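You operate a simulated robot arm through the tools that you are given. There is no shell and no other tool.

The job below is to be done with a simulated robot arm. You get a single attempt, and the scene is never put back.

TASK
Purge the fresh cartridge into the white cup till the glue runs clean.
Fine: cup on the sample slide; switch off after and draw the slide back out. Where these are worked on the way, their far stop is far enough and under half their travel is too little: sample slide.
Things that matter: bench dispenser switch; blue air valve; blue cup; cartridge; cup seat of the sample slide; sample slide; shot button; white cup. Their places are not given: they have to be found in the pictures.

It is judged by the outcome, as a careful person would: the job done as asked, and still so three seconds after it is handed in. It fails if anything else is knocked over, pushed out of place, dropped, spilled or broken.

THE ROBOT
A 7-joint arm with a two-finger parallel gripper, fixed in place. Base frame: the origin is on the floor under the middle of its stand, x ahead of it, y to its left, z up; the work surface is at about z = 740. Lengths are in mm, angles in degrees, forces in N, time in s.
With the tool pointing down near the work surface it reaches from about 240 to 700 mm from the base axis. Its first joint turns from -166.0 to 166.0 degrees. Payload 3.43 kg.
The TCP is the grasp point between the finger pads, 34 mm short of the fingertips. In the tool frame z runs along the fingers and y along their closing line. Largest opening 128 mm; finger width 24, thickness 12; the body of the gripper, 48 by 130 mm, starts 96 mm behind the TCP.
Orientation is told as [roll, pitch, yaw] about the base's x, y, z axes, in that order, counted from this pose: with the fingers straight down and closing along the base's y, the tool's x points along the base's -x, its y along +y and its z along -z.

THE INTERFACE
- The arm moves only by the tool apply_moves. Its argument "moves" is a list of rows, each an object of numbers (a shift or turn left out is 0, a gripper value left out holds the last): "fingers": the opening in per cent of the stroke, from 0 (shut) to 100 (fully open); "x", "y", "z": the shift along the base's x, y, z in units of 50 mm (1.0 is 50 mm); "ax", "ay", "az": the turn, a rotation vector about the base's x, y, z in units of 4 degrees (1.0 is 4 degrees). In form: [{"fingers": .., "x": .., "y": .., "z": .., "ax": .., "ay": .., "az": ..}, ...]. A call has 1 to 20 rows; each row shifts and turns the commanded pose from where the row before left it. A call with a number of a shift or a turn outside -1 to 1 is refused whole. A row lasts 0.2 s, in which the tool goes at most 50 mm and 8.6 degrees; a call with a longer step from one row to the next is refused whole, and so is a gripper value outside its range. Where a pose cannot be reached the arm comes as near as it can. A force on the tool above 60 N (or 10 N above the force at the start of the call, whichever is more), or a blocked arm, ends the call early, and 0.2 s more pass. The fingers move at their own pace (about 108 mm/s each) and stop on an object; they squeeze with about 34 N. The grip force told is the motor's: it shows also when the fingers shut on nothing. Time passes only in rows, and 0.2 s behind the last, so rows that do not move let the fingers close. The reply holds the time, the measured pose of the TCP, the force on the tool along the base axes, the opening and the grip force, in the units named above and with some noise, with the torque about the TCP (base axes, N m) and any sound that the robot's microphone picked up.
- Cameras (640 x 400 px; columns grow to the right, rows downward): "scene" is fixed at [215.7, -507.9, 1371.2]; the picture's right is [0.81, -0.59, 0.00], its down [-0.37, -0.50, -0.79] and it looks along [0.47, 0.63, -0.62] (base axes); focal length 260 px, centre (320, 200). "wrist" rides on the gripper at [76, -11, -160] in the tool frame; the picture's right is [0.15, 0.99, 0.00], its down [-0.88, 0.13, -0.46] and it looks along [-0.45, 0.07, 0.89] (tool axes); focal length 234 px, centre (320, 200).
- snapshot(camera): a new picture of that camera. The clock stands still meanwhile.
- raise_lower(by): slides the trunk up (or, below 0, down) by that many mm; the arm rides with it, the base frame stays. It gives what a move gives, with no picture.
- point_at(camera, pixels): for up to 12 pixels [column, row] of the newest picture of that camera ("zoom" is the newest enlarged one), the place [x, y, z] in the base frame of the surface seen there, good to about 3 mm, but the place of the scene camera against the robot may be out by one fixed shift of up to 25 mm in any direction. The clock stands still meanwhile.
- close_up(camera, box): a new picture of the part [left, top, right, bottom] of that camera's present view, enlarged. The clock stands still meanwhile.
- hand_in(): hands the job in; it is judged then, once.

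Open the gripper and draw the arm clear of the work before you hand the job in, unless the task says otherwise.

The tools are called after "Request:" as a command line: name --argument value ..., lists and objects as JSON in quotes. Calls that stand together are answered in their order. apply_moves: Moves the arm, as the interface text tells. Its arguments: {"type":"object","properties":{"moves":{"type":"array","items":{"type":"object","properties":{"fingers":{"type":"number"},"x":{"type":"number"},"y":{"type":"number"},"z":{"type":"number"},"ax":{"type":"number"},"ay":{"type":"number"},"az":{"type":"number"}}}}},"required":["moves"]} The other tools are called the same way: raise_lower (by) moves the trunk up or down; snapshot (camera) takes a picture; point_at (camera, pixels) gives the place of the surface under pixels of a picture; close_up (camera, box) takes an enlarged picture of a part of a camera's view; hand_in () hands the job in.

At the start:

```text
clock: 0.0
eef_pos: [472.9, -66.3, 1174.0]
tcp_rot: [0.0, -0.1, 0.0]
contact_force: [-0.2, 0.7, 0.5]
ft_torque: [-0.01, 0.05, 0.0]
finger_gap: 128.0
grasp_force: 0.0
trunk travel left (down, up): [-275.0, 49.0]
```

scene: 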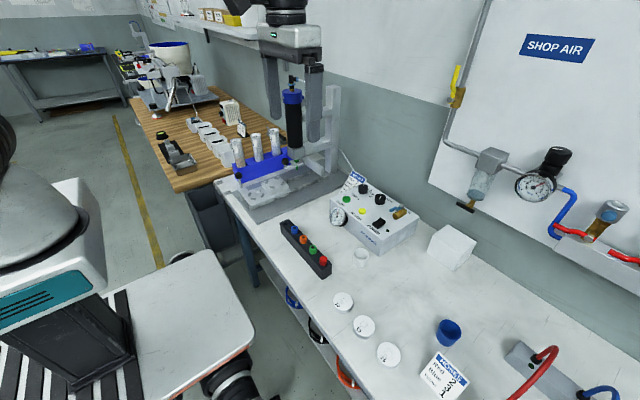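
wrist: 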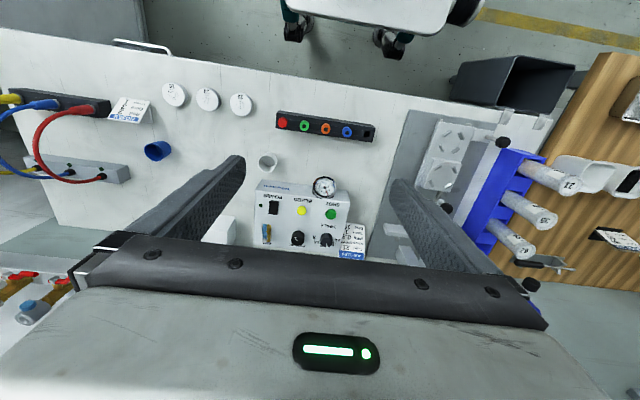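

The scene shows a dispenser box around (370,220), a cartridge fixture around (290,110), a white cup near (361,257), and a blue cup at (448,332). I'll take close-ups to read the labels and find the parts.

Request:
close_up --camera "scene" --box '[320, 160, 440, 280]'

Request:
close_up --camera "scene" --box '[220, 30, 360, 230]'

Request:
close_up --camera "scene" --box '[400, 300, 640, 400]'

Request:
close_up --camera "wrist" --box '[240, 100, 400, 270]'

Request:
close_up --camera "wrist" --box '[380, 80, 600, 300]'

Request:
close_up --camera "wrist" --box '[0, 60, 260, 220]'

```text
3.33 times, centred on (380, 220) of scene
```

zoom: 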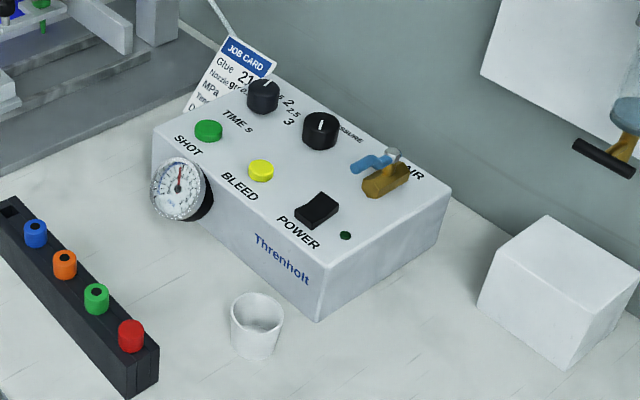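

```text
2.00 times, centred on (290, 130) of scene
```

zoom: 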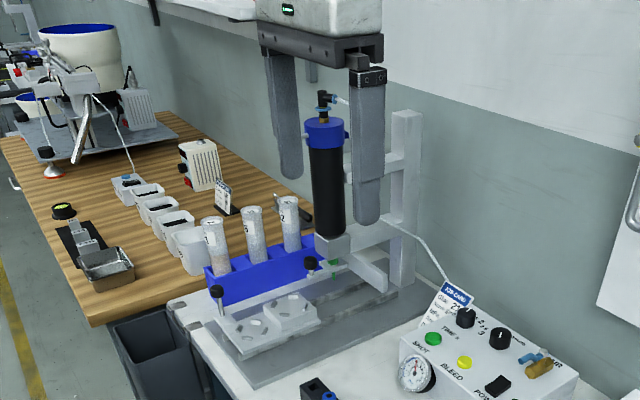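

```text
2.67 times, centred on (520, 350) of scene
```

zoom: 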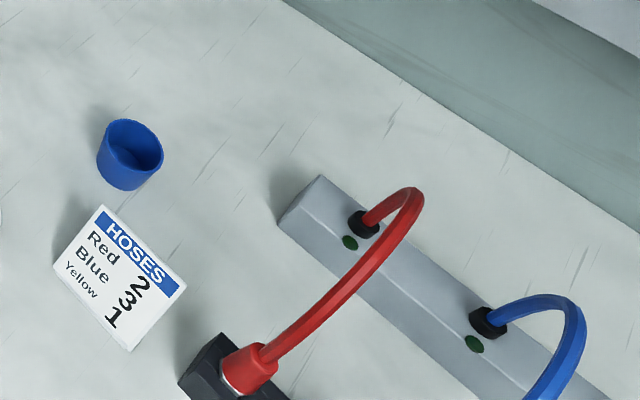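

```text
2.35 times, centred on (320, 185) of wrist
```

zoom: 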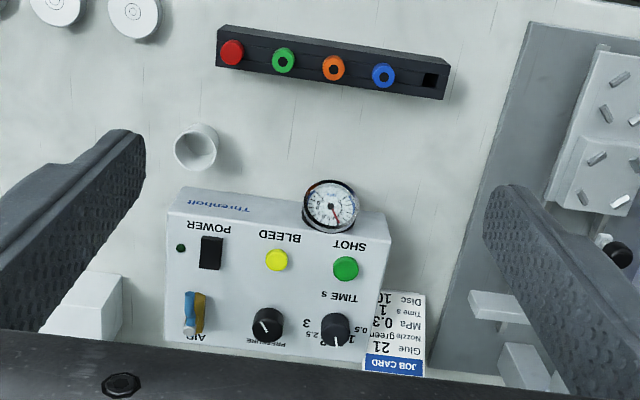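

```text
1.82 times, centred on (490, 190) of wrist
```

zoom: 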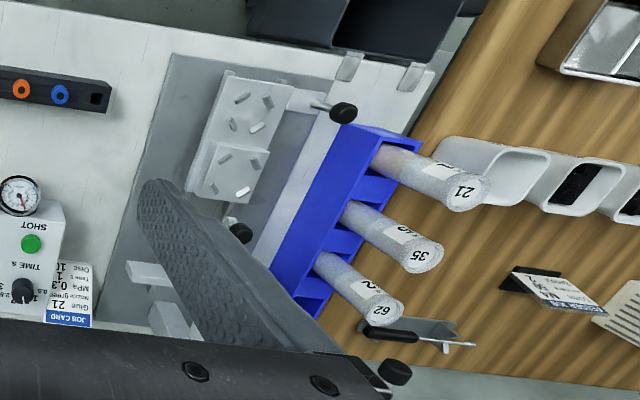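

```text
2.46 times, centred on (130, 140) of wrist
```

zoom: 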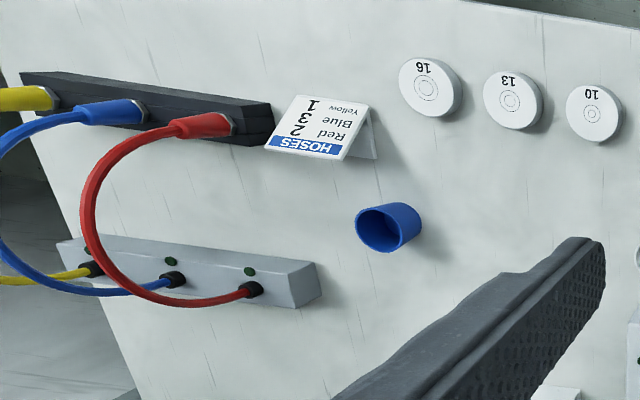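

The dispenser panel reads SHOT (green), BLEED (yellow), POWER (black rocker) and AIR (blue lever), and the job card is behind it. I'll zoom in on the fixture and ask for the positions of the main parts.

Request:
point_at --camera "scene" --pixels '[[361, 257], [448, 325], [358, 199], [379, 223], [397, 211], [292, 120], [262, 188], [237, 174], [290, 160], [367, 211], [338, 216], [296, 140]]'

Request:
close_up --camera "scene" --box '[220, 130, 350, 225]'

Request:
close_up --camera "scene" --box '[325, 165, 425, 255]'

```text
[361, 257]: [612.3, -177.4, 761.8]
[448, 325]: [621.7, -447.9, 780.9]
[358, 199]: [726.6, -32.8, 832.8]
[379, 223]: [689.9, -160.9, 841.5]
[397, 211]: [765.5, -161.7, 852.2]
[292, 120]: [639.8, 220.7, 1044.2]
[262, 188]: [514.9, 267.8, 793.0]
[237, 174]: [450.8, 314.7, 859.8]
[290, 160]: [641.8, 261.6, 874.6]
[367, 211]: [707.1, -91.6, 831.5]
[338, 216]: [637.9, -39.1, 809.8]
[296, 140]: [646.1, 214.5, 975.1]
```

```text
4.21 times, centred on (285, 178) of scene
```

zoom: 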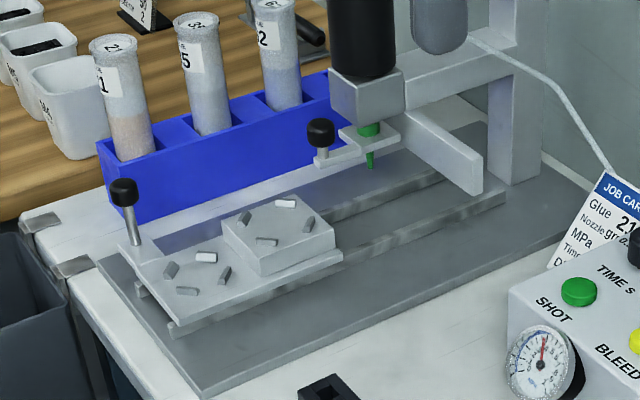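

```text
4.44 times, centred on (375, 210) of scene
```

zoom: 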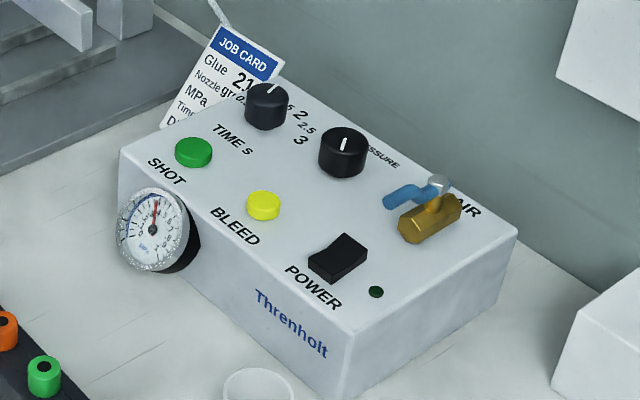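

The close-up shows a slide on rails with two tiers, each with four pegs, and a black knob at its front end; the green nozzle sits under the cartridge. I'll get exact positions from this zoom of the panel, then move the arm to look at the fixture with the wrist camera.

Request:
point_at --camera "zoom" --pixels '[[193, 147], [263, 200], [345, 250], [325, 258], [400, 198], [436, 184], [430, 220], [343, 140], [266, 92], [376, 291], [150, 220], [258, 375]]'

Request:
apply_moves --moves '[{"y": 1, "x": -0.3}, {"y": 1, "x": -0.3}, {"y": 1, "x": -0.3}, {"y": 1, "x": -0.3}, {"y": 0.8, "x": -0.3, "z": -0.5}, {"z": -0.5}]'

```text
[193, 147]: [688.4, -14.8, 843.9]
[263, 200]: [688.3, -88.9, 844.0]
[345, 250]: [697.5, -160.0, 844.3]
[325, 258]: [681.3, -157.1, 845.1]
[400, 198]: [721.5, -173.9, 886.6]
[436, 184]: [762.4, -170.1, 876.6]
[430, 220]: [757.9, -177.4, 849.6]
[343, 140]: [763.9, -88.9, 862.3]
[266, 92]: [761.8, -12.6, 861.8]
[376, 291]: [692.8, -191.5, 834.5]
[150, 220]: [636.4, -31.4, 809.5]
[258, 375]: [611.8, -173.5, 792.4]
```

```text
refused: row 1 steps farther than a row can; nothing moved
```

The panel sits at about z=834 and its LED is dark, so power is off. The last move was refused because the step was too long, so I'll retry with smaller steps towards the fixture view.

Request:
apply_moves --moves '[{"y": 0.9, "x": -0.3}, {"y": 0.9, "x": -0.3}, {"y": 0.9, "x": -0.3}, {"y": 0.9, "x": -0.3}, {"y": 0.8, "x": -0.3, "z": -0.4}, {"y": 0.8, "z": -0.4}]'

Request:
snapshot --camera "wrist"

Request:
snapshot --camera "scene"

```text
clock: 1.4
eef_pos: [399.3, 194.6, 1134.3]
tcp_rot: [0.1, 0.0, 0.0]
contact_force: [0.0, 0.3, 0.0]
ft_torque: [-0.01, -0.02, 0.0]
finger_gap: 128.2
grasp_force: 0.1
trunk travel left (down, up): [-275.0, 49.0]
```

```text
taken
```

wrist: 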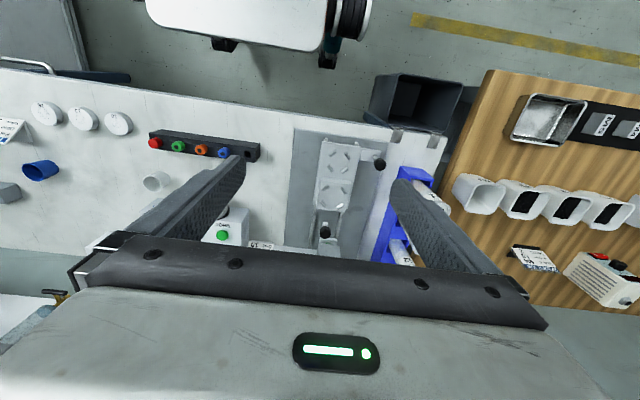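

```text
taken
```

scene: 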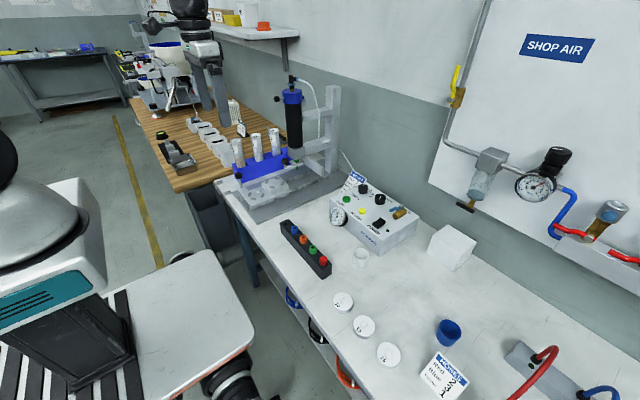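

Now the fixture is unobstructed in the scene view (240-340, 75-220). I'll zoom in on it from both cameras.

Request:
close_up --camera "wrist" --box '[280, 120, 400, 260]'

Request:
point_at --camera "wrist" --pixels '[[339, 159], [334, 197], [380, 164], [325, 232], [157, 182], [222, 236], [40, 172]]'

Request:
close_up --camera "scene" --box '[220, 65, 350, 145]'

Request:
close_up --camera "scene" --box '[225, 140, 305, 220]'

```text
2.86 times, centred on (340, 190) of wrist
```

zoom: 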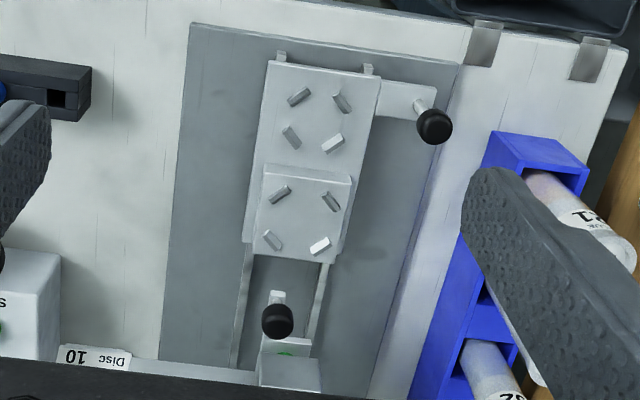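

```text
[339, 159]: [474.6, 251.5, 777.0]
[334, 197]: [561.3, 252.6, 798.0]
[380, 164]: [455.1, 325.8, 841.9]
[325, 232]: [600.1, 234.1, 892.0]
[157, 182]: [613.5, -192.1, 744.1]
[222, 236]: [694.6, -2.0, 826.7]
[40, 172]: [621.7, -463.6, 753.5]
```

```text
4.92 times, centred on (285, 105) of scene
```

zoom: 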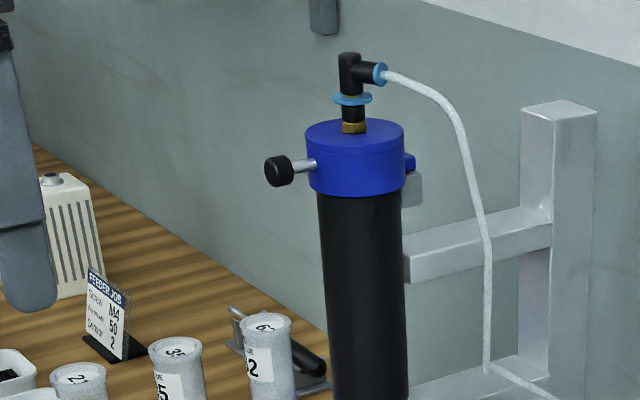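

```text
5.00 times, centred on (265, 180) of scene
```

zoom: 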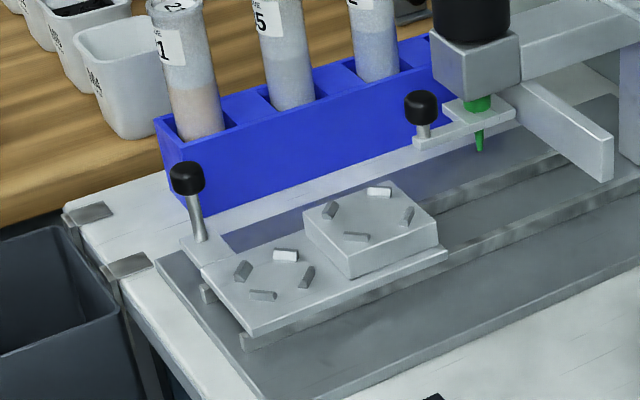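

The slide has a lower front seat at about (475,251,777) and a raised rear seat at about (561,253,798). I'll measure the peg circles, the cups, the discs and the nozzle tip to work out which one is the cup seat.

Request:
point_at --camera "zoom" --pixels '[[242, 270], [285, 256], [307, 275], [263, 296], [330, 210], [379, 192], [407, 215], [357, 237], [480, 148], [478, 102], [420, 100], [195, 170]]'

Request:
close_up --camera "wrist" --box '[0, 80, 200, 210]'

Request:
close_up --camera "wrist" --box '[300, 130, 370, 210]'

Request:
point_at --camera "zoom" --pixels '[[245, 50], [350, 65], [225, 150], [330, 165], [200, 300], [330, 310], [170, 410]]'

```text
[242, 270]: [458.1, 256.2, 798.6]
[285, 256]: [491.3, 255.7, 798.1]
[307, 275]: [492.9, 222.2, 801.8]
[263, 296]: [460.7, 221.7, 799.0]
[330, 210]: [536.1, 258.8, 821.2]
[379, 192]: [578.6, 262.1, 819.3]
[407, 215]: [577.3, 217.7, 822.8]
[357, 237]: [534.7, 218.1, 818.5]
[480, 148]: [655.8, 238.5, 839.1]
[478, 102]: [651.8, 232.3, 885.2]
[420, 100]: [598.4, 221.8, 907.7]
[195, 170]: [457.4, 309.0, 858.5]
```

```text
3.08 times, centred on (100, 145) of wrist
```

zoom: 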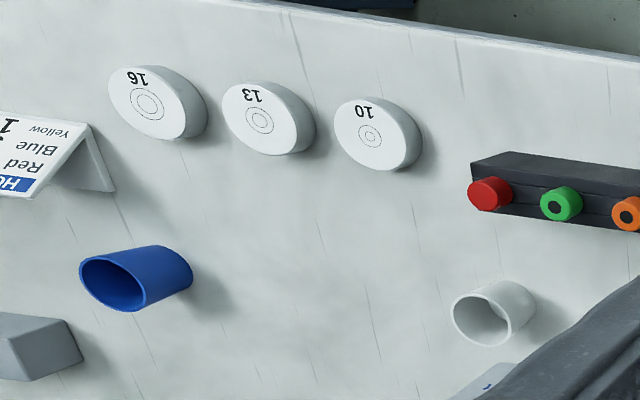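

```text
5.00 times, centred on (335, 170) of wrist
```

zoom: 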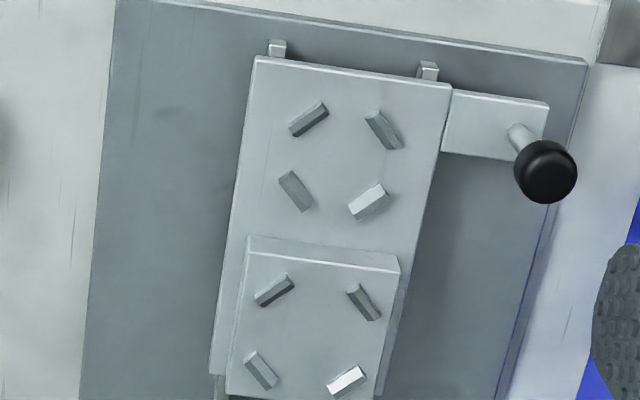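

```text
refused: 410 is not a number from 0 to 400
```

The front seat has a peg circle radius of about 23.5 mm and the rear one about 30 mm. I'll measure the cup and disc diameters to match them to the seats.

Request:
close_up --camera "scene" --box '[340, 240, 385, 275]'

Request:
point_at --camera "wrist" --pixels '[[49, 113], [33, 104], [63, 120], [84, 119], [69, 110], [98, 128], [119, 122], [105, 116], [131, 131]]'

```text
11.43 times, centred on (362, 258) of scene
```

zoom: 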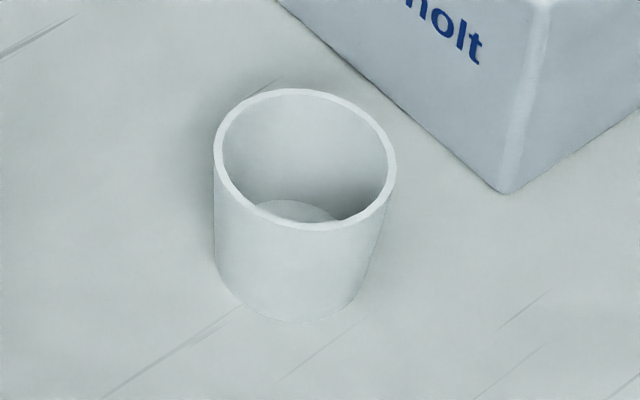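

```text
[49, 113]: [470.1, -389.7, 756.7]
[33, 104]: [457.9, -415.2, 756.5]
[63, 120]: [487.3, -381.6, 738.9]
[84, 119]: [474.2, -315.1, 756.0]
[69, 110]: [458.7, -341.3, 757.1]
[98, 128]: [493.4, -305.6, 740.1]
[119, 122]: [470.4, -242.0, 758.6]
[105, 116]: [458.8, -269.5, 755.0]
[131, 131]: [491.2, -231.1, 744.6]
```

Request:
point_at --camera "zoom" --pixels '[[219, 158], [391, 172], [300, 92], [305, 227], [300, 200], [260, 150], [305, 320], [216, 262], [360, 295], [290, 205], [505, 190]]'

Request:
close_up --camera "wrist" --box '[20, 90, 140, 150]'

Request:
point_at --camera "wrist" --pixels '[[157, 182]]'

```text
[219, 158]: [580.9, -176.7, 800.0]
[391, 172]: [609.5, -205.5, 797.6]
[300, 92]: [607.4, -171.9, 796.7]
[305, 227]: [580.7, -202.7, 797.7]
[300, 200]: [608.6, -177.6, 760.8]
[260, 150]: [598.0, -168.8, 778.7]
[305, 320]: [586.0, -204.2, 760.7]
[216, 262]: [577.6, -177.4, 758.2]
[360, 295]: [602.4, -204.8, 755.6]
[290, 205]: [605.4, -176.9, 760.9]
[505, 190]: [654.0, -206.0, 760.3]
```

```text
5.33 times, centred on (80, 120) of wrist
```

zoom: 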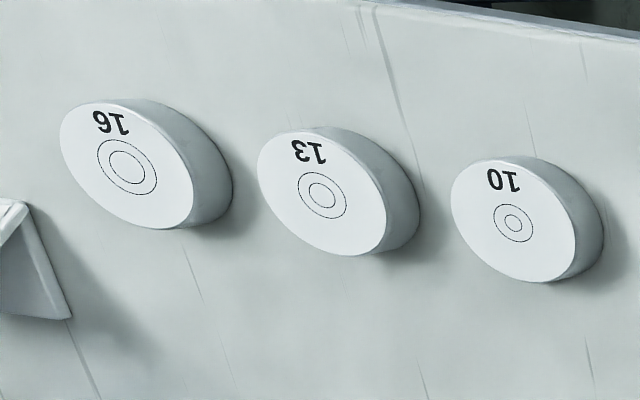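

```text
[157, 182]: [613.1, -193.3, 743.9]
```

The white cup's rim is about 41 mm across and 41 mm high, which fits the lower front seat; the larger discs fit the raised rear one. Next I'll read the gauge, check the air valve state, and look at the wall air equipment.

Request:
close_up --camera "scene" --box '[325, 200, 355, 230]'

Request:
close_up --camera "scene" --box '[370, 190, 420, 235]'

Request:
close_up --camera "scene" --box '[430, 130, 640, 260]'

Request:
close_up --camera "scene" --box '[330, 165, 370, 200]'

```text
13.33 times, centred on (340, 215) of scene
```

zoom: 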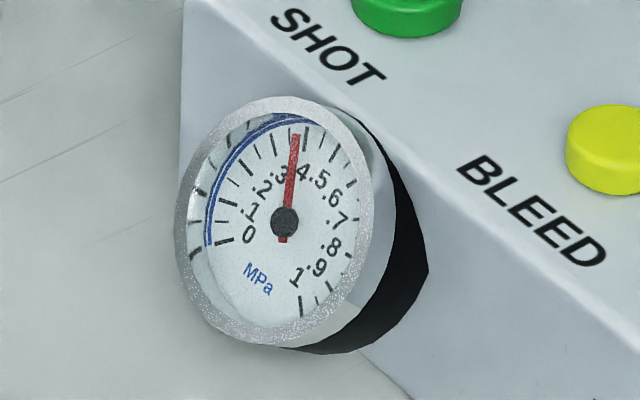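

```text
8.89 times, centred on (395, 212) of scene
```

zoom: 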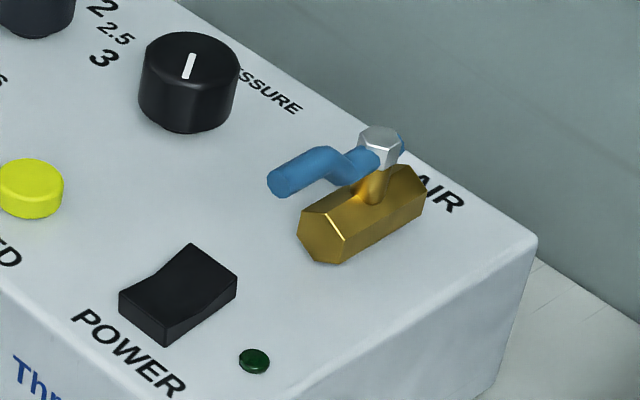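

```text
3.05 times, centred on (535, 195) of scene
```

zoom: 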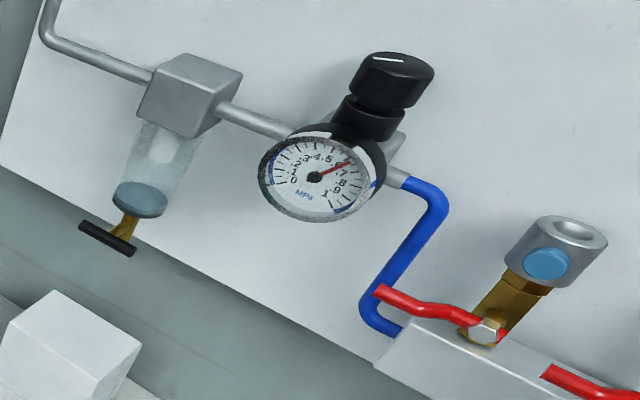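

```text
11.43 times, centred on (350, 182) of scene
```

zoom: 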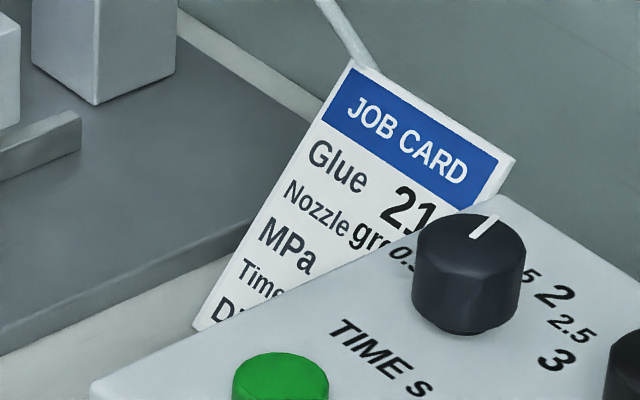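

The gauge reads roughly 0.35 to 0.4 MPa, and the blue valve lever is on the brass body at AIR. I'll move above the dispenser for a closer wrist view of the lever position, the switch and the cup.

Request:
apply_moves --moves '[{"y": -0.9, "x": 0.3}, {"y": -0.9, "x": 0.3}, {"y": -0.9, "x": 0.3}, {"y": -0.9, "x": 0.3}, {"y": -0.9, "x": 0.3}, {"y": -0.9, "x": 0.3}, {"y": -0.8, "x": 0.5}, {"y": -0.4, "x": 0.8}, {"z": -0.8, "x": 0.5}, {"z": -0.8, "x": 0.2}, {"z": -0.6}]'

Request:
snapshot --camera "wrist"

```text
clock: 3.8
eef_pos: [590.9, -137.5, 1025.6]
tcp_rot: [-0.1, 0.1, -0.1]
contact_force: [0.2, -1.0, -0.1]
ft_torque: [0.05, 0.02, 0.02]
finger_gap: 128.2
grasp_force: 0.1
trunk travel left (down, up): [-275.0, 49.0]
```

```text
taken
```

wrist: 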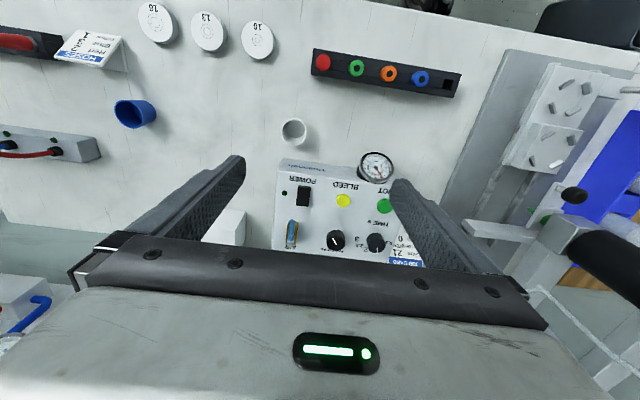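

Request:
close_up --camera "wrist" --box '[265, 145, 425, 265]'

Request:
close_up --camera "wrist" --box '[270, 165, 330, 260]'

Request:
point_at --camera "wrist" --pixels '[[303, 190], [303, 204], [303, 197], [343, 200], [384, 206], [290, 244], [293, 224], [298, 224], [336, 240], [376, 243], [284, 193], [294, 130]]'

```text
3.33 times, centred on (345, 205) of wrist
```

zoom: 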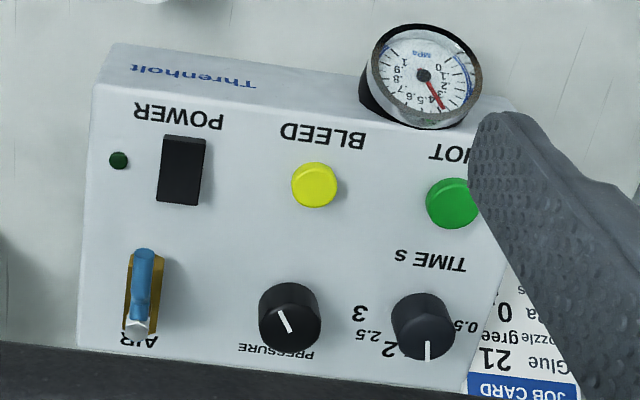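

```text
4.21 times, centred on (300, 212) of wrist
```

zoom: 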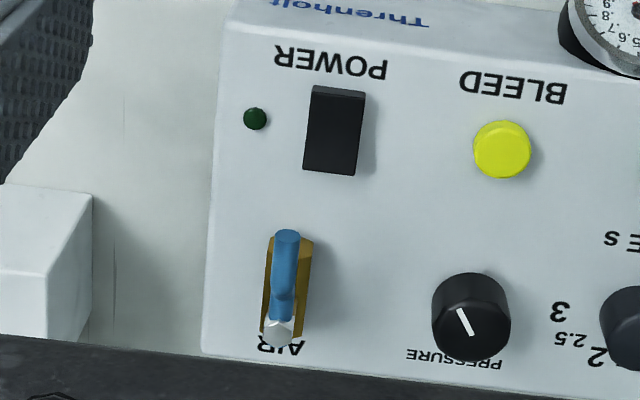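

```text
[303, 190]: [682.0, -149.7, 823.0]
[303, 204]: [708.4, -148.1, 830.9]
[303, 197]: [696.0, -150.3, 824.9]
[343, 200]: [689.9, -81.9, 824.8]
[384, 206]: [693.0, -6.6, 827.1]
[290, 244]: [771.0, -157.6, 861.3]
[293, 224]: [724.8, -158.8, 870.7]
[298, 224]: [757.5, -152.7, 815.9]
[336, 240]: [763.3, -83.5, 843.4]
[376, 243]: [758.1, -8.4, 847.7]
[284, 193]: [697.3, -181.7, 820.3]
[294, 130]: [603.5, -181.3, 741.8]
```

The blue lever lies in line with the brass valve body, so the air looks to be open. I'll check the gauge more closely, and the rocker.

Request:
close_up --camera "wrist" --box '[352, 145, 402, 190]'

Request:
close_up --camera "wrist" --box '[275, 110, 315, 150]'

Request:
close_up --camera "wrist" --box '[450, 40, 640, 260]'

```text
8.89 times, centred on (377, 168) of wrist
```

zoom: 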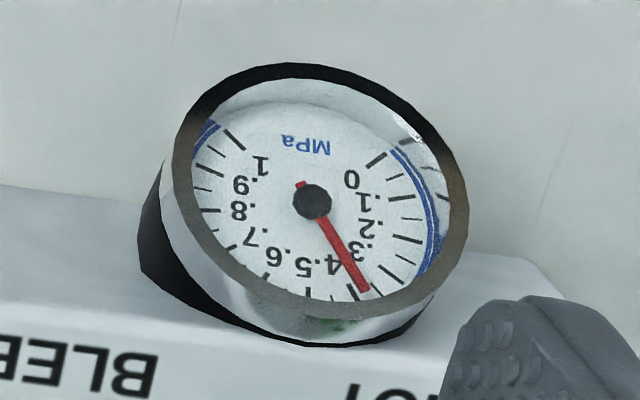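

```text
10.00 times, centred on (295, 130) of wrist
```

zoom: 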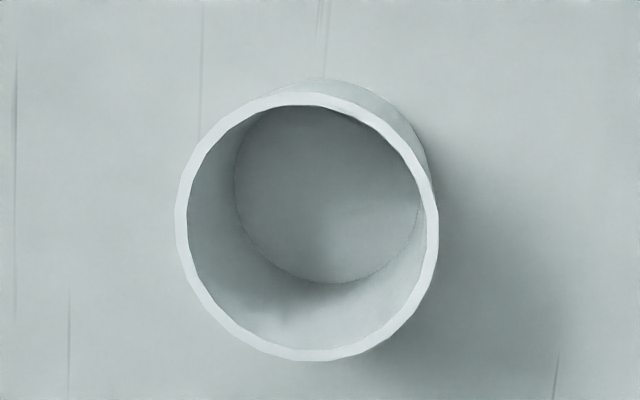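

```text
1.82 times, centred on (545, 150) of wrist
```

zoom: 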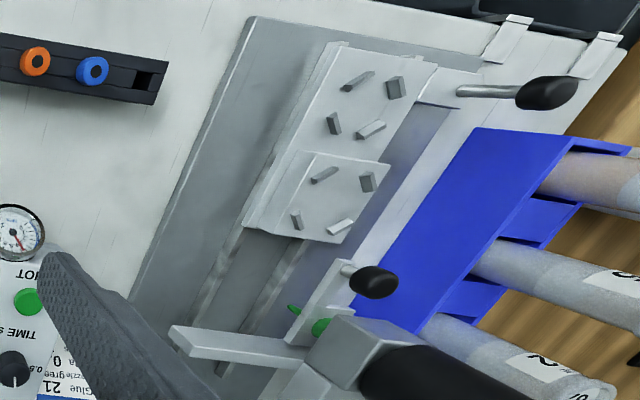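

The gauge reads about 0.37 MPa, so there is air pressure, and I'll leave that alone. Now I'll measure the cup precisely with the wrist camera.

Request:
close_up --camera "wrist" --box '[275, 110, 315, 150]'

Request:
point_at --camera "zoom" --pixels '[[182, 220], [432, 220], [305, 98], [305, 354], [215, 138], [395, 312], [330, 195]]'

```text
10.00 times, centred on (295, 130) of wrist
```

zoom: 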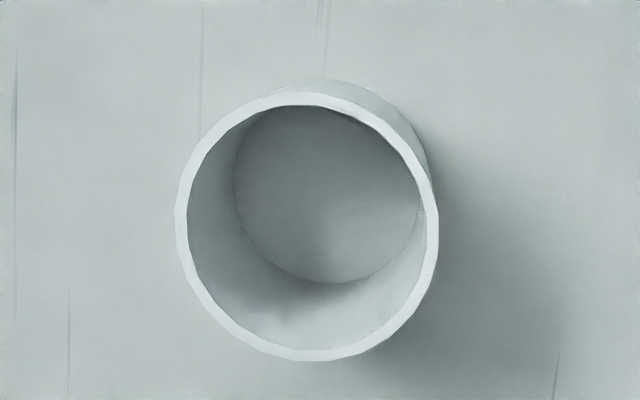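

```text
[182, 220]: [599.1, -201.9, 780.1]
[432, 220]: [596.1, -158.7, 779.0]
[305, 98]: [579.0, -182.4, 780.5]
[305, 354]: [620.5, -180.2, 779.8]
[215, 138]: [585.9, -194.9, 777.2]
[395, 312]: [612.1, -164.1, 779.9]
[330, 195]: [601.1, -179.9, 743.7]
```

The cup centre is (599,-180) with its rim at z≈780. I'll set the fingers to about 75 mm, line up over the cup and start down.

Request:
apply_moves --moves '[{"fingers": 62, "y": -0.86, "x": 0.166}, {"z": -0.9}, {"z": -0.9}, {"z": -0.9}, {"z": -0.5}, {}]'

Request:
snapshot --camera "wrist"

```text
clock: 5.2
eef_pos: [597.1, -180.7, 864.0]
tcp_rot: [0.0, 0.0, 0.0]
contact_force: [0.7, -1.0, 0.0]
ft_torque: [0.01, -0.02, -0.01]
finger_gap: 79.6
grasp_force: 0.0
trunk travel left (down, up): [-275.0, 49.0]
```

```text
taken
```

wrist: 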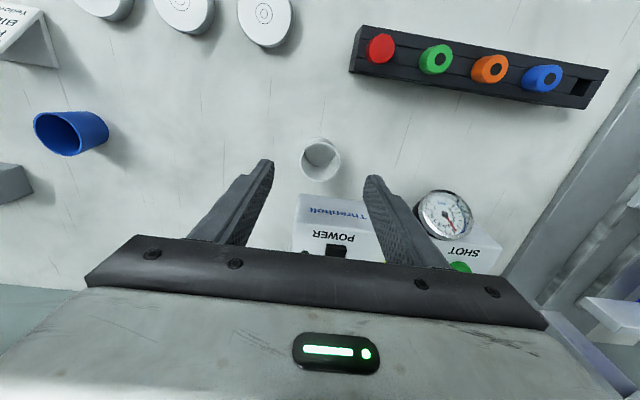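

The cup at (320,160) is centred between the fingertips at (265,165) and (373,180). I'll re-measure the rim from this closer range before descending.

Request:
close_up --camera "wrist" --box '[280, 120, 360, 200]'

Request:
point_at --camera "wrist" --pixels '[[302, 162], [339, 162], [320, 140], [320, 180]]'

```text
5.00 times, centred on (320, 160) of wrist
```

zoom: 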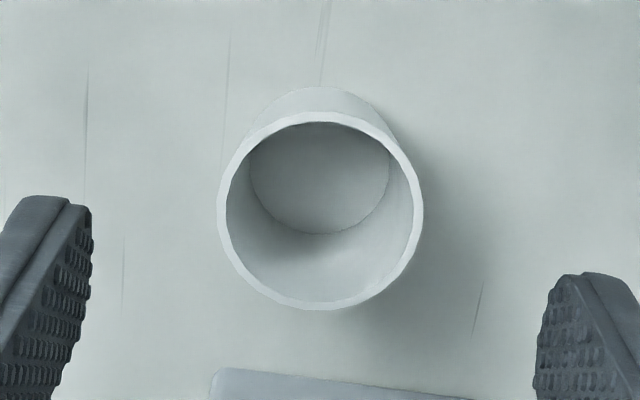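

```text
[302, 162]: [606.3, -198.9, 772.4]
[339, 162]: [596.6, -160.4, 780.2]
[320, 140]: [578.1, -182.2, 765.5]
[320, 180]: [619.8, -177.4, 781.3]
```

Request:
point_at --camera "zoom" --pixels '[[222, 210], [417, 215], [322, 117], [322, 304], [258, 284], [388, 136]]'

```text
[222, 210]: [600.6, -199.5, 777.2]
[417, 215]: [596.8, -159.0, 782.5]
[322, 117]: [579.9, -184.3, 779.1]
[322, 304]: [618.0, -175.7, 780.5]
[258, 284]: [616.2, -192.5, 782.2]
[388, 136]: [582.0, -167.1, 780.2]
```

The cup centre is confirmed at (599,-180). I'll descend to TCP z≈788 and close on it.

Request:
apply_moves --moves '[{"x": 0.04, "y": 0.02, "z": -0.6}, {"z": -0.6}, {"z": -0.32}, {}, {"fingers": 0}, {}, {}, {}]'

Request:
snapshot --camera "wrist"

```text
clock: 7.0
eef_pos: [599.5, -177.4, 788.9]
tcp_rot: [-0.1, 0.0, -0.1]
contact_force: [1.2, -0.4, 0.6]
ft_torque: [-0.01, 0.01, -0.01]
finger_gap: 42.0
grasp_force: 34.3
trunk travel left (down, up): [-275.0, 49.0]
```

```text
taken
```

wrist: 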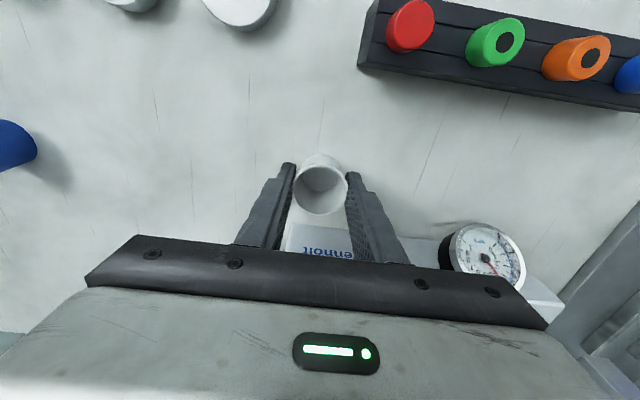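

The cup is held with a gap of 42 mm and 34 N. I'll lift it and carry it towards the front seat of the slide.

Request:
apply_moves --moves '[{"z": 0.4}, {"z": 0.8}, {"z": 0.9}, {"z": 0.7, "x": -0.5}, {"x": -0.8, "y": 0.5}, {"x": -0.6, "y": 0.7}, {"x": -0.6, "y": 0.7}, {"y": 0.9}, {"y": 0.9}, {"y": 0.9}, {"y": 0.9}, {"y": 0.9}, {"y": 0.9}, {"y": 0.6}, {}]'

Request:
snapshot --camera "wrist"

Request:
snapshot --camera "scene"

```text
clock: 10.2
eef_pos: [473.8, 218.3, 929.8]
tcp_rot: [0.0, -0.1, 0.0]
contact_force: [-0.1, 0.5, -0.1]
ft_torque: [-0.02, 0.02, -0.02]
finger_gap: 42.2
grasp_force: 34.1
trunk travel left (down, up): [-275.0, 49.0]
```

```text
taken
```

wrist: 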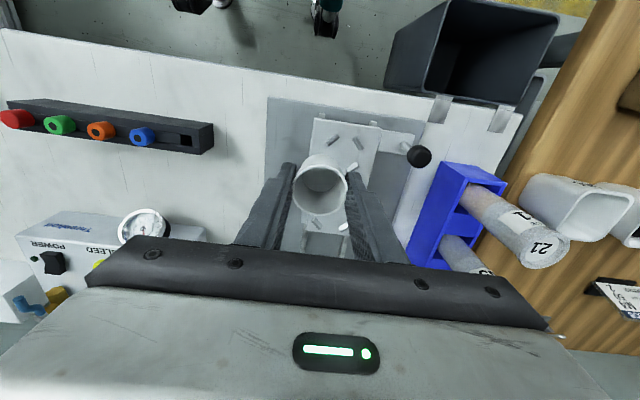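

```text
taken
```

scene: 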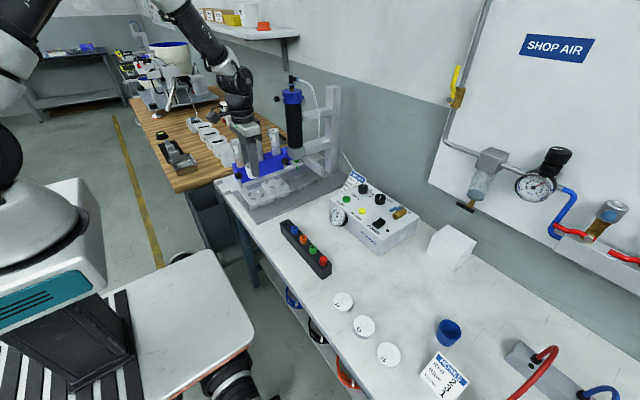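

The cup is held over the slide. I'll zoom in on the front-seat pegs to find the seat centre from this closer view.

Request:
close_up --camera "wrist" --box '[290, 105, 440, 200]'

Request:
point_at --camera "zoom" --pixels '[[181, 155], [287, 160], [260, 262], [190, 110], [310, 200], [230, 120], [440, 140], [475, 215], [540, 215]]'

```text
4.21 times, centred on (365, 152) of wrist
```

zoom: 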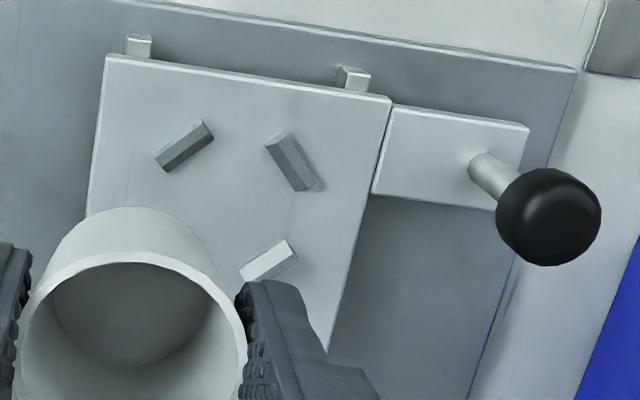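

```text
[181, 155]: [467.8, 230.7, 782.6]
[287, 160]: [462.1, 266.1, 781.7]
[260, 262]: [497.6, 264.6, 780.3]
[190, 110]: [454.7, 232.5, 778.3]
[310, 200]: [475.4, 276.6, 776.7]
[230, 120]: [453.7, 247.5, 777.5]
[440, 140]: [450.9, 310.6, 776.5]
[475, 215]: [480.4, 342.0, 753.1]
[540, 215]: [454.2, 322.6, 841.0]
```

I'll zoom in tighter on the pegs for better precision.

Request:
close_up --camera "wrist" --box '[320, 125, 380, 175]'

Request:
point_at --camera "zoom" --pixels '[[70, 187], [170, 105], [100, 160], [150, 120], [345, 140], [415, 235], [380, 185], [290, 390], [390, 330], [340, 355], [220, 220]]'

```text
8.00 times, centred on (350, 150) of wrist
```

zoom: 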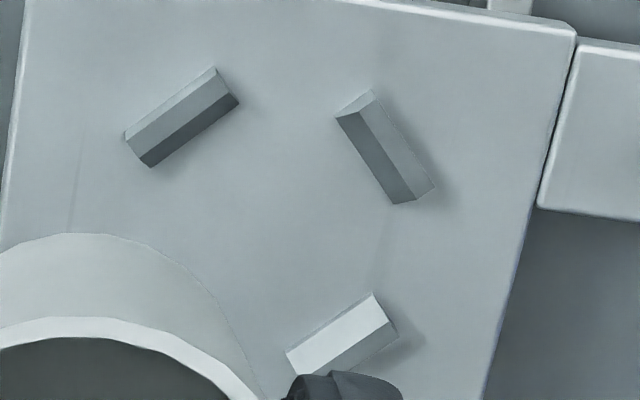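

```text
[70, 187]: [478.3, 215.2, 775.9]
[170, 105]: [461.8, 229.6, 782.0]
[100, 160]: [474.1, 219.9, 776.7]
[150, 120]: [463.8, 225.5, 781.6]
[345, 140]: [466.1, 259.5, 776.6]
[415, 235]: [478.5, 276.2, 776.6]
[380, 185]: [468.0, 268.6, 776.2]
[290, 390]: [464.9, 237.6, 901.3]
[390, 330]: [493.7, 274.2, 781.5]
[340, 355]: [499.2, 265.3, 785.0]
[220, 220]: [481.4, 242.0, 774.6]
```

Peg centres in this zoom appear at (182,117), (385,150) and (343,342). I'll query those and the plate edges.

Request:
point_at --camera "zoom" --pixels '[[182, 117], [190, 125], [175, 108], [385, 150], [378, 155], [392, 145], [343, 342], [335, 335], [350, 348], [25, 20], [568, 40]]'

```text
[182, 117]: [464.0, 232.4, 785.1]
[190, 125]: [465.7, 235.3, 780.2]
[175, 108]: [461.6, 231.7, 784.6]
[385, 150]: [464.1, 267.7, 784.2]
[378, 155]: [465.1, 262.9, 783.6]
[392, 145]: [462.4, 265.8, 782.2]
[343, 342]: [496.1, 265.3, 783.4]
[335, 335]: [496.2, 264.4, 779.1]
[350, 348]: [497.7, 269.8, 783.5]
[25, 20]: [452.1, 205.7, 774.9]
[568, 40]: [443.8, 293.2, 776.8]
```

The seat centre is about (480,249.5) with its surface at z≈776.5 and peg tops at about 785. Next I'll check where the cup sits relative to the TCP in the grip.

Request:
close_up --camera "wrist" --box '[285, 145, 355, 225]'

Request:
point_at --camera "zoom" --pixels '[[320, 108], [320, 324], [210, 190], [425, 200], [240, 280], [390, 290]]'

```text
5.00 times, centred on (320, 185) of wrist
```

zoom: 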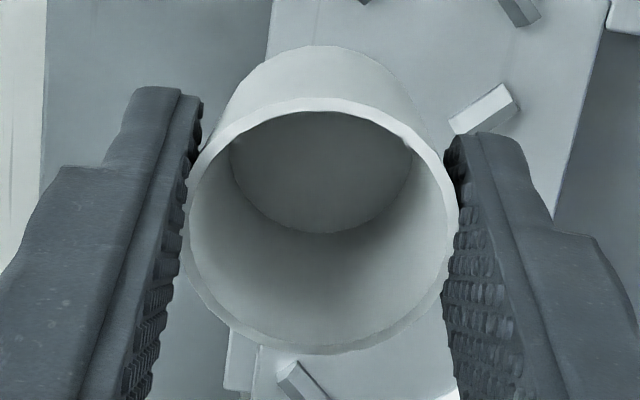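

```text
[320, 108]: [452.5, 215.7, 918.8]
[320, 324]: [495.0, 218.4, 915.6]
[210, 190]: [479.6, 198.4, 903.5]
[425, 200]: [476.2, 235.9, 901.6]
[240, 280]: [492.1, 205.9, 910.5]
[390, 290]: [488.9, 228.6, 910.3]
```

Request:
point_at --camera "zoom" --pixels '[[320, 103], [320, 345], [322, 348], [330, 101], [192, 205], [452, 210], [265, 334], [380, 335]]'

```text
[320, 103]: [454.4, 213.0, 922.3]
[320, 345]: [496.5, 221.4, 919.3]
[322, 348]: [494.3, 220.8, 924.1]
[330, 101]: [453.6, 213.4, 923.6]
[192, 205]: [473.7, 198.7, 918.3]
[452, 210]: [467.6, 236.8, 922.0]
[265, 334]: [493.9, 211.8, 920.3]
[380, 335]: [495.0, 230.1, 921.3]
```

The cup is centred on the TCP to within 1 mm, with its rim about 9 mm below it. I'll move to (479,249.6) and descend to just above the pegs, then check.

Request:
apply_moves --moves '[{"x": 0.108, "y": 0.626}, {}, {"z": -0.7}, {"z": -0.6}, {}]'

Request:
snapshot --camera "wrist"

Request:
close_up --camera "scene" --box '[215, 130, 305, 220]'

```text
clock: 11.4
eef_pos: [479.0, 249.2, 864.1]
tcp_rot: [0.0, 0.0, 0.0]
contact_force: [0.2, -0.2, -0.8]
ft_torque: [0.03, 0.01, 0.03]
finger_gap: 42.0
grasp_force: 33.8
trunk travel left (down, up): [-275.0, 49.0]
```

```text
taken
```

wrist: 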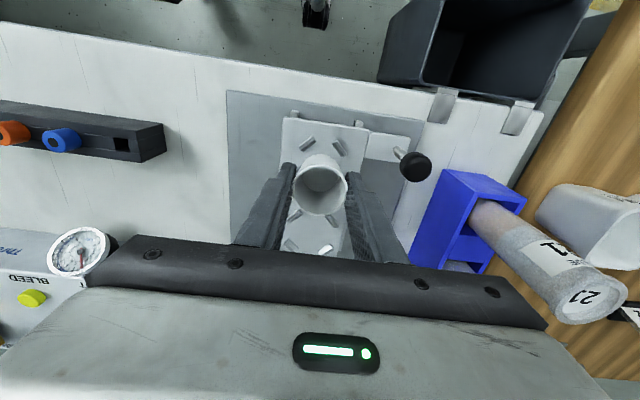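

```text
4.44 times, centred on (260, 175) of scene
```

zoom: 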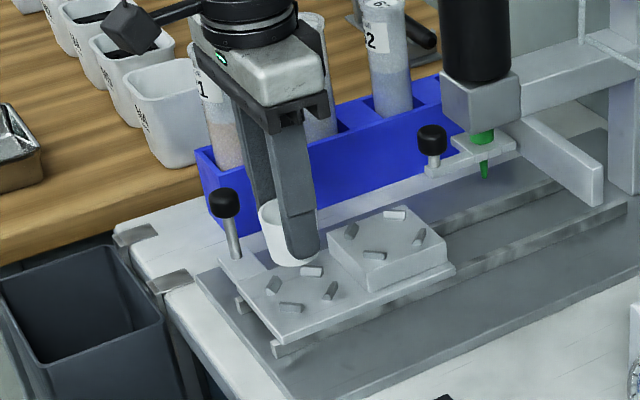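

The cup is about 20 mm above the pegs, and the scene view shows it over the front seat. I'll check peg alignment in a close-up before lowering.

Request:
close_up --camera "wrist" --box '[280, 120, 360, 220]'

Request:
point_at --camera "zoom" --pixels '[[258, 96], [365, 104], [252, 92], [370, 110]]'

```text
4.00 times, centred on (320, 170) of wrist
```

zoom: 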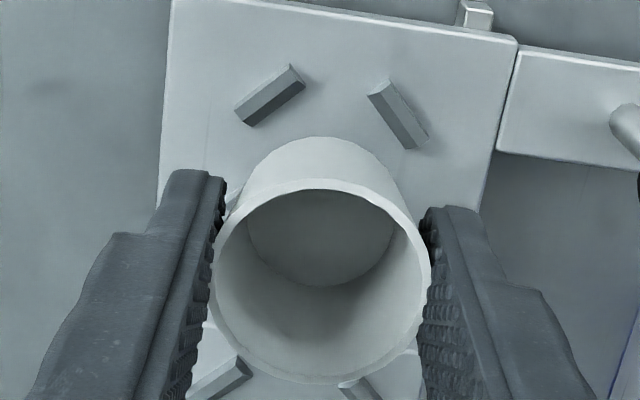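

```text
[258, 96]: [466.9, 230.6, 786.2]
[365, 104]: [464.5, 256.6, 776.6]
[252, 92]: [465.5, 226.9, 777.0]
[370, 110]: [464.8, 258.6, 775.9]
```

Request:
point_at --camera "zoom" --pixels '[[268, 90], [272, 97], [393, 112], [400, 118], [240, 370], [358, 388]]'

```text
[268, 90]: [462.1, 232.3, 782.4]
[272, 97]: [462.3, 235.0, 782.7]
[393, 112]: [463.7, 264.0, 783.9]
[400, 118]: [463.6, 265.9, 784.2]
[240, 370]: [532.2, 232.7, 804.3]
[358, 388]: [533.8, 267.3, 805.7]
```

The seat centre is confirmed at (480,249.5), and the TCP is at (479,249.2). I'll lower slowly to TCP z≈829.

Request:
apply_moves --moves '[{"x": 0.01, "z": -0.3}, {"z": -0.2}, {"z": -0.1}, {"z": -0.1}, {}]'

```text
clock: 12.6
eef_pos: [480.8, 247.9, 828.0]
tcp_rot: [0.0, 0.0, 0.0]
contact_force: [-0.5, 1.7, -0.8]
ft_torque: [0.0, -0.05, 0.0]
finger_gap: 42.1
grasp_force: 33.8
trunk travel left (down, up): [-275.0, 49.0]
```

The force is still near zero at z=828. I'll go down in 1 mm steps looking for contact.

Request:
apply_moves --moves '[{"z": -0.03}, {}]'

Request:
close_up --camera "wrist" --box '[280, 120, 360, 220]'

Request:
close_up --camera "scene" --box '[235, 160, 295, 210]'

```text
clock: 13.2
eef_pos: [480.8, 249.3, 828.3]
tcp_rot: [0.0, 0.1, 0.0]
contact_force: [0.9, -0.2, 0.4]
ft_torque: [0.0, -0.02, 0.01]
finger_gap: 42.1
grasp_force: 33.5
trunk travel left (down, up): [-275.0, 49.0]
```

```text
4.00 times, centred on (320, 170) of wrist
```

zoom: 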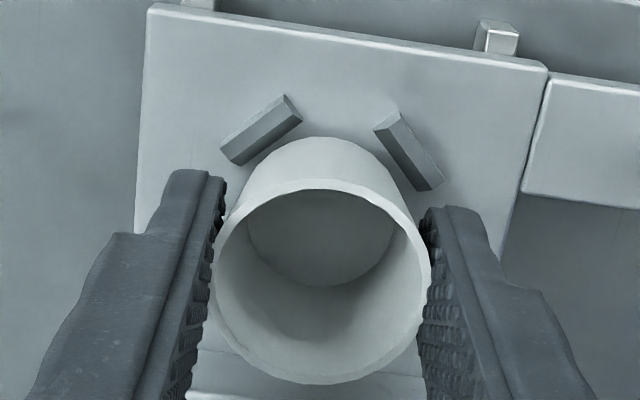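

```text
8.00 times, centred on (265, 185) of scene
```

zoom: 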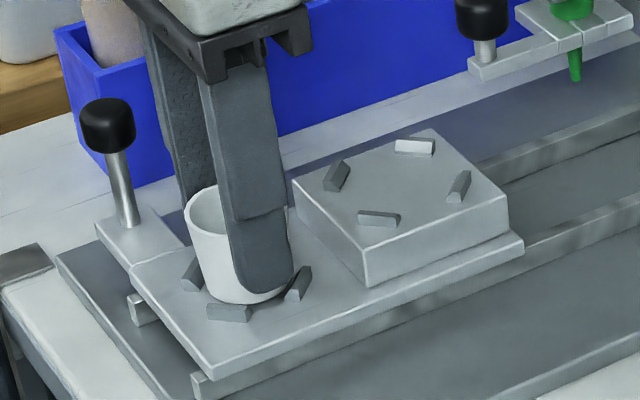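

The cup sits inside the pegs. I'll continue down 1 mm at a time.

Request:
apply_moves --moves '[{"z": -0.03}, {}]'

Request:
apply_moves --moves '[{"z": -0.03}, {}]'

```text
clock: 13.8
eef_pos: [479.9, 249.1, 825.3]
tcp_rot: [-0.1, 0.0, 0.0]
contact_force: [0.0, 0.0, -0.2]
ft_torque: [-0.01, 0.02, 0.02]
finger_gap: 42.0
grasp_force: 34.2
trunk travel left (down, up): [-275.0, 49.0]
```

```text
clock: 14.4
eef_pos: [479.9, 249.2, 823.8]
tcp_rot: [0.1, 0.0, 0.1]
contact_force: [-0.4, -0.9, 0.4]
ft_torque: [-0.03, -0.01, -0.03]
finger_gap: 42.1
grasp_force: 34.6
trunk travel left (down, up): [-275.0, 49.0]
```

Still no contact at z≈824, so I'll keep going down gently.

Request:
apply_moves --moves '[{"z": -0.02}, {}]'

Request:
apply_moves --moves '[{"z": -0.02}, {}]'

Request:
close_up --camera "scene" --box '[240, 165, 290, 205]'

```text
clock: 15.0
eef_pos: [480.2, 250.1, 823.3]
tcp_rot: [0.0, -0.1, 0.0]
contact_force: [0.3, -0.2, 8.6]
ft_torque: [-0.16, -0.01, -0.01]
finger_gap: 41.9
grasp_force: 34.2
trunk travel left (down, up): [-275.0, 49.0]
```

```text
clock: 15.6
eef_pos: [479.1, 249.0, 822.9]
tcp_rot: [0.2, -0.2, 0.0]
contact_force: [-0.4, 0.3, 20.4]
ft_torque: [-0.21, -0.01, 0.03]
finger_gap: 42.2
grasp_force: 33.8
trunk travel left (down, up): [-275.0, 49.0]
```

```text
10.00 times, centred on (265, 185) of scene
```

zoom: 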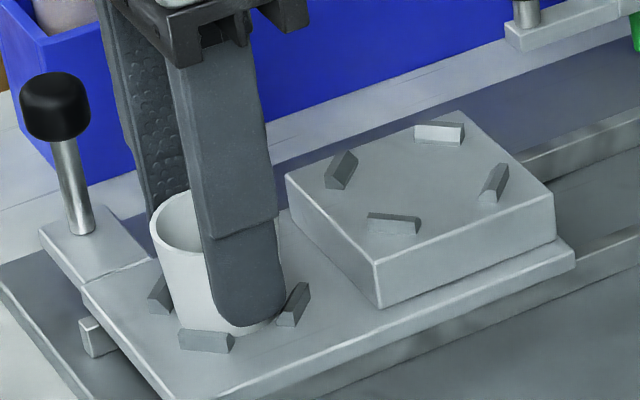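

There is now 20 N of upward force, so the cup is seated on the slide. I'll relieve the load, open the fingers modestly and lift straight up.

Request:
apply_moves --moves '[{"z": 0.02}, {"fingers": 45}, {}, {}, {"z": 0.3}, {"z": 0.7}, {"z": 0.9}, {"z": 0.6}]'

Request:
snapshot --camera "wrist"

Request:
close_up --camera "scene" --box '[225, 130, 315, 220]'

```text
clock: 17.4
eef_pos: [478.7, 245.6, 947.0]
tcp_rot: [0.1, -0.1, 0.0]
contact_force: [0.0, 0.4, 0.2]
ft_torque: [0.01, -0.02, 0.01]
finger_gap: 57.5
grasp_force: 0.1
trunk travel left (down, up): [-275.0, 49.0]
```

```text
taken
```

wrist: 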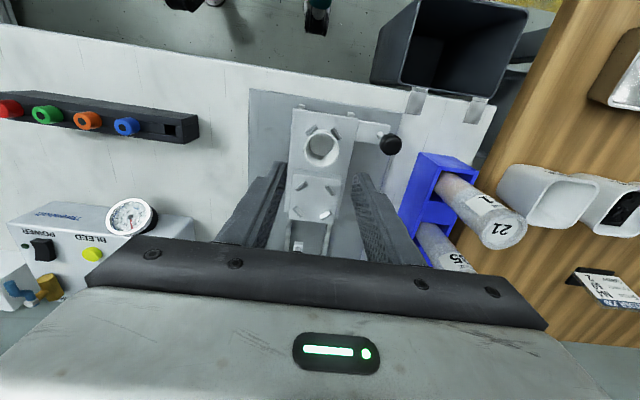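

```text
4.44 times, centred on (270, 175) of scene
```

zoom: 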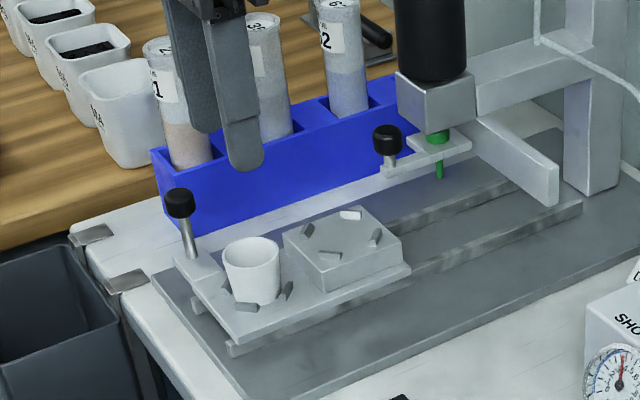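

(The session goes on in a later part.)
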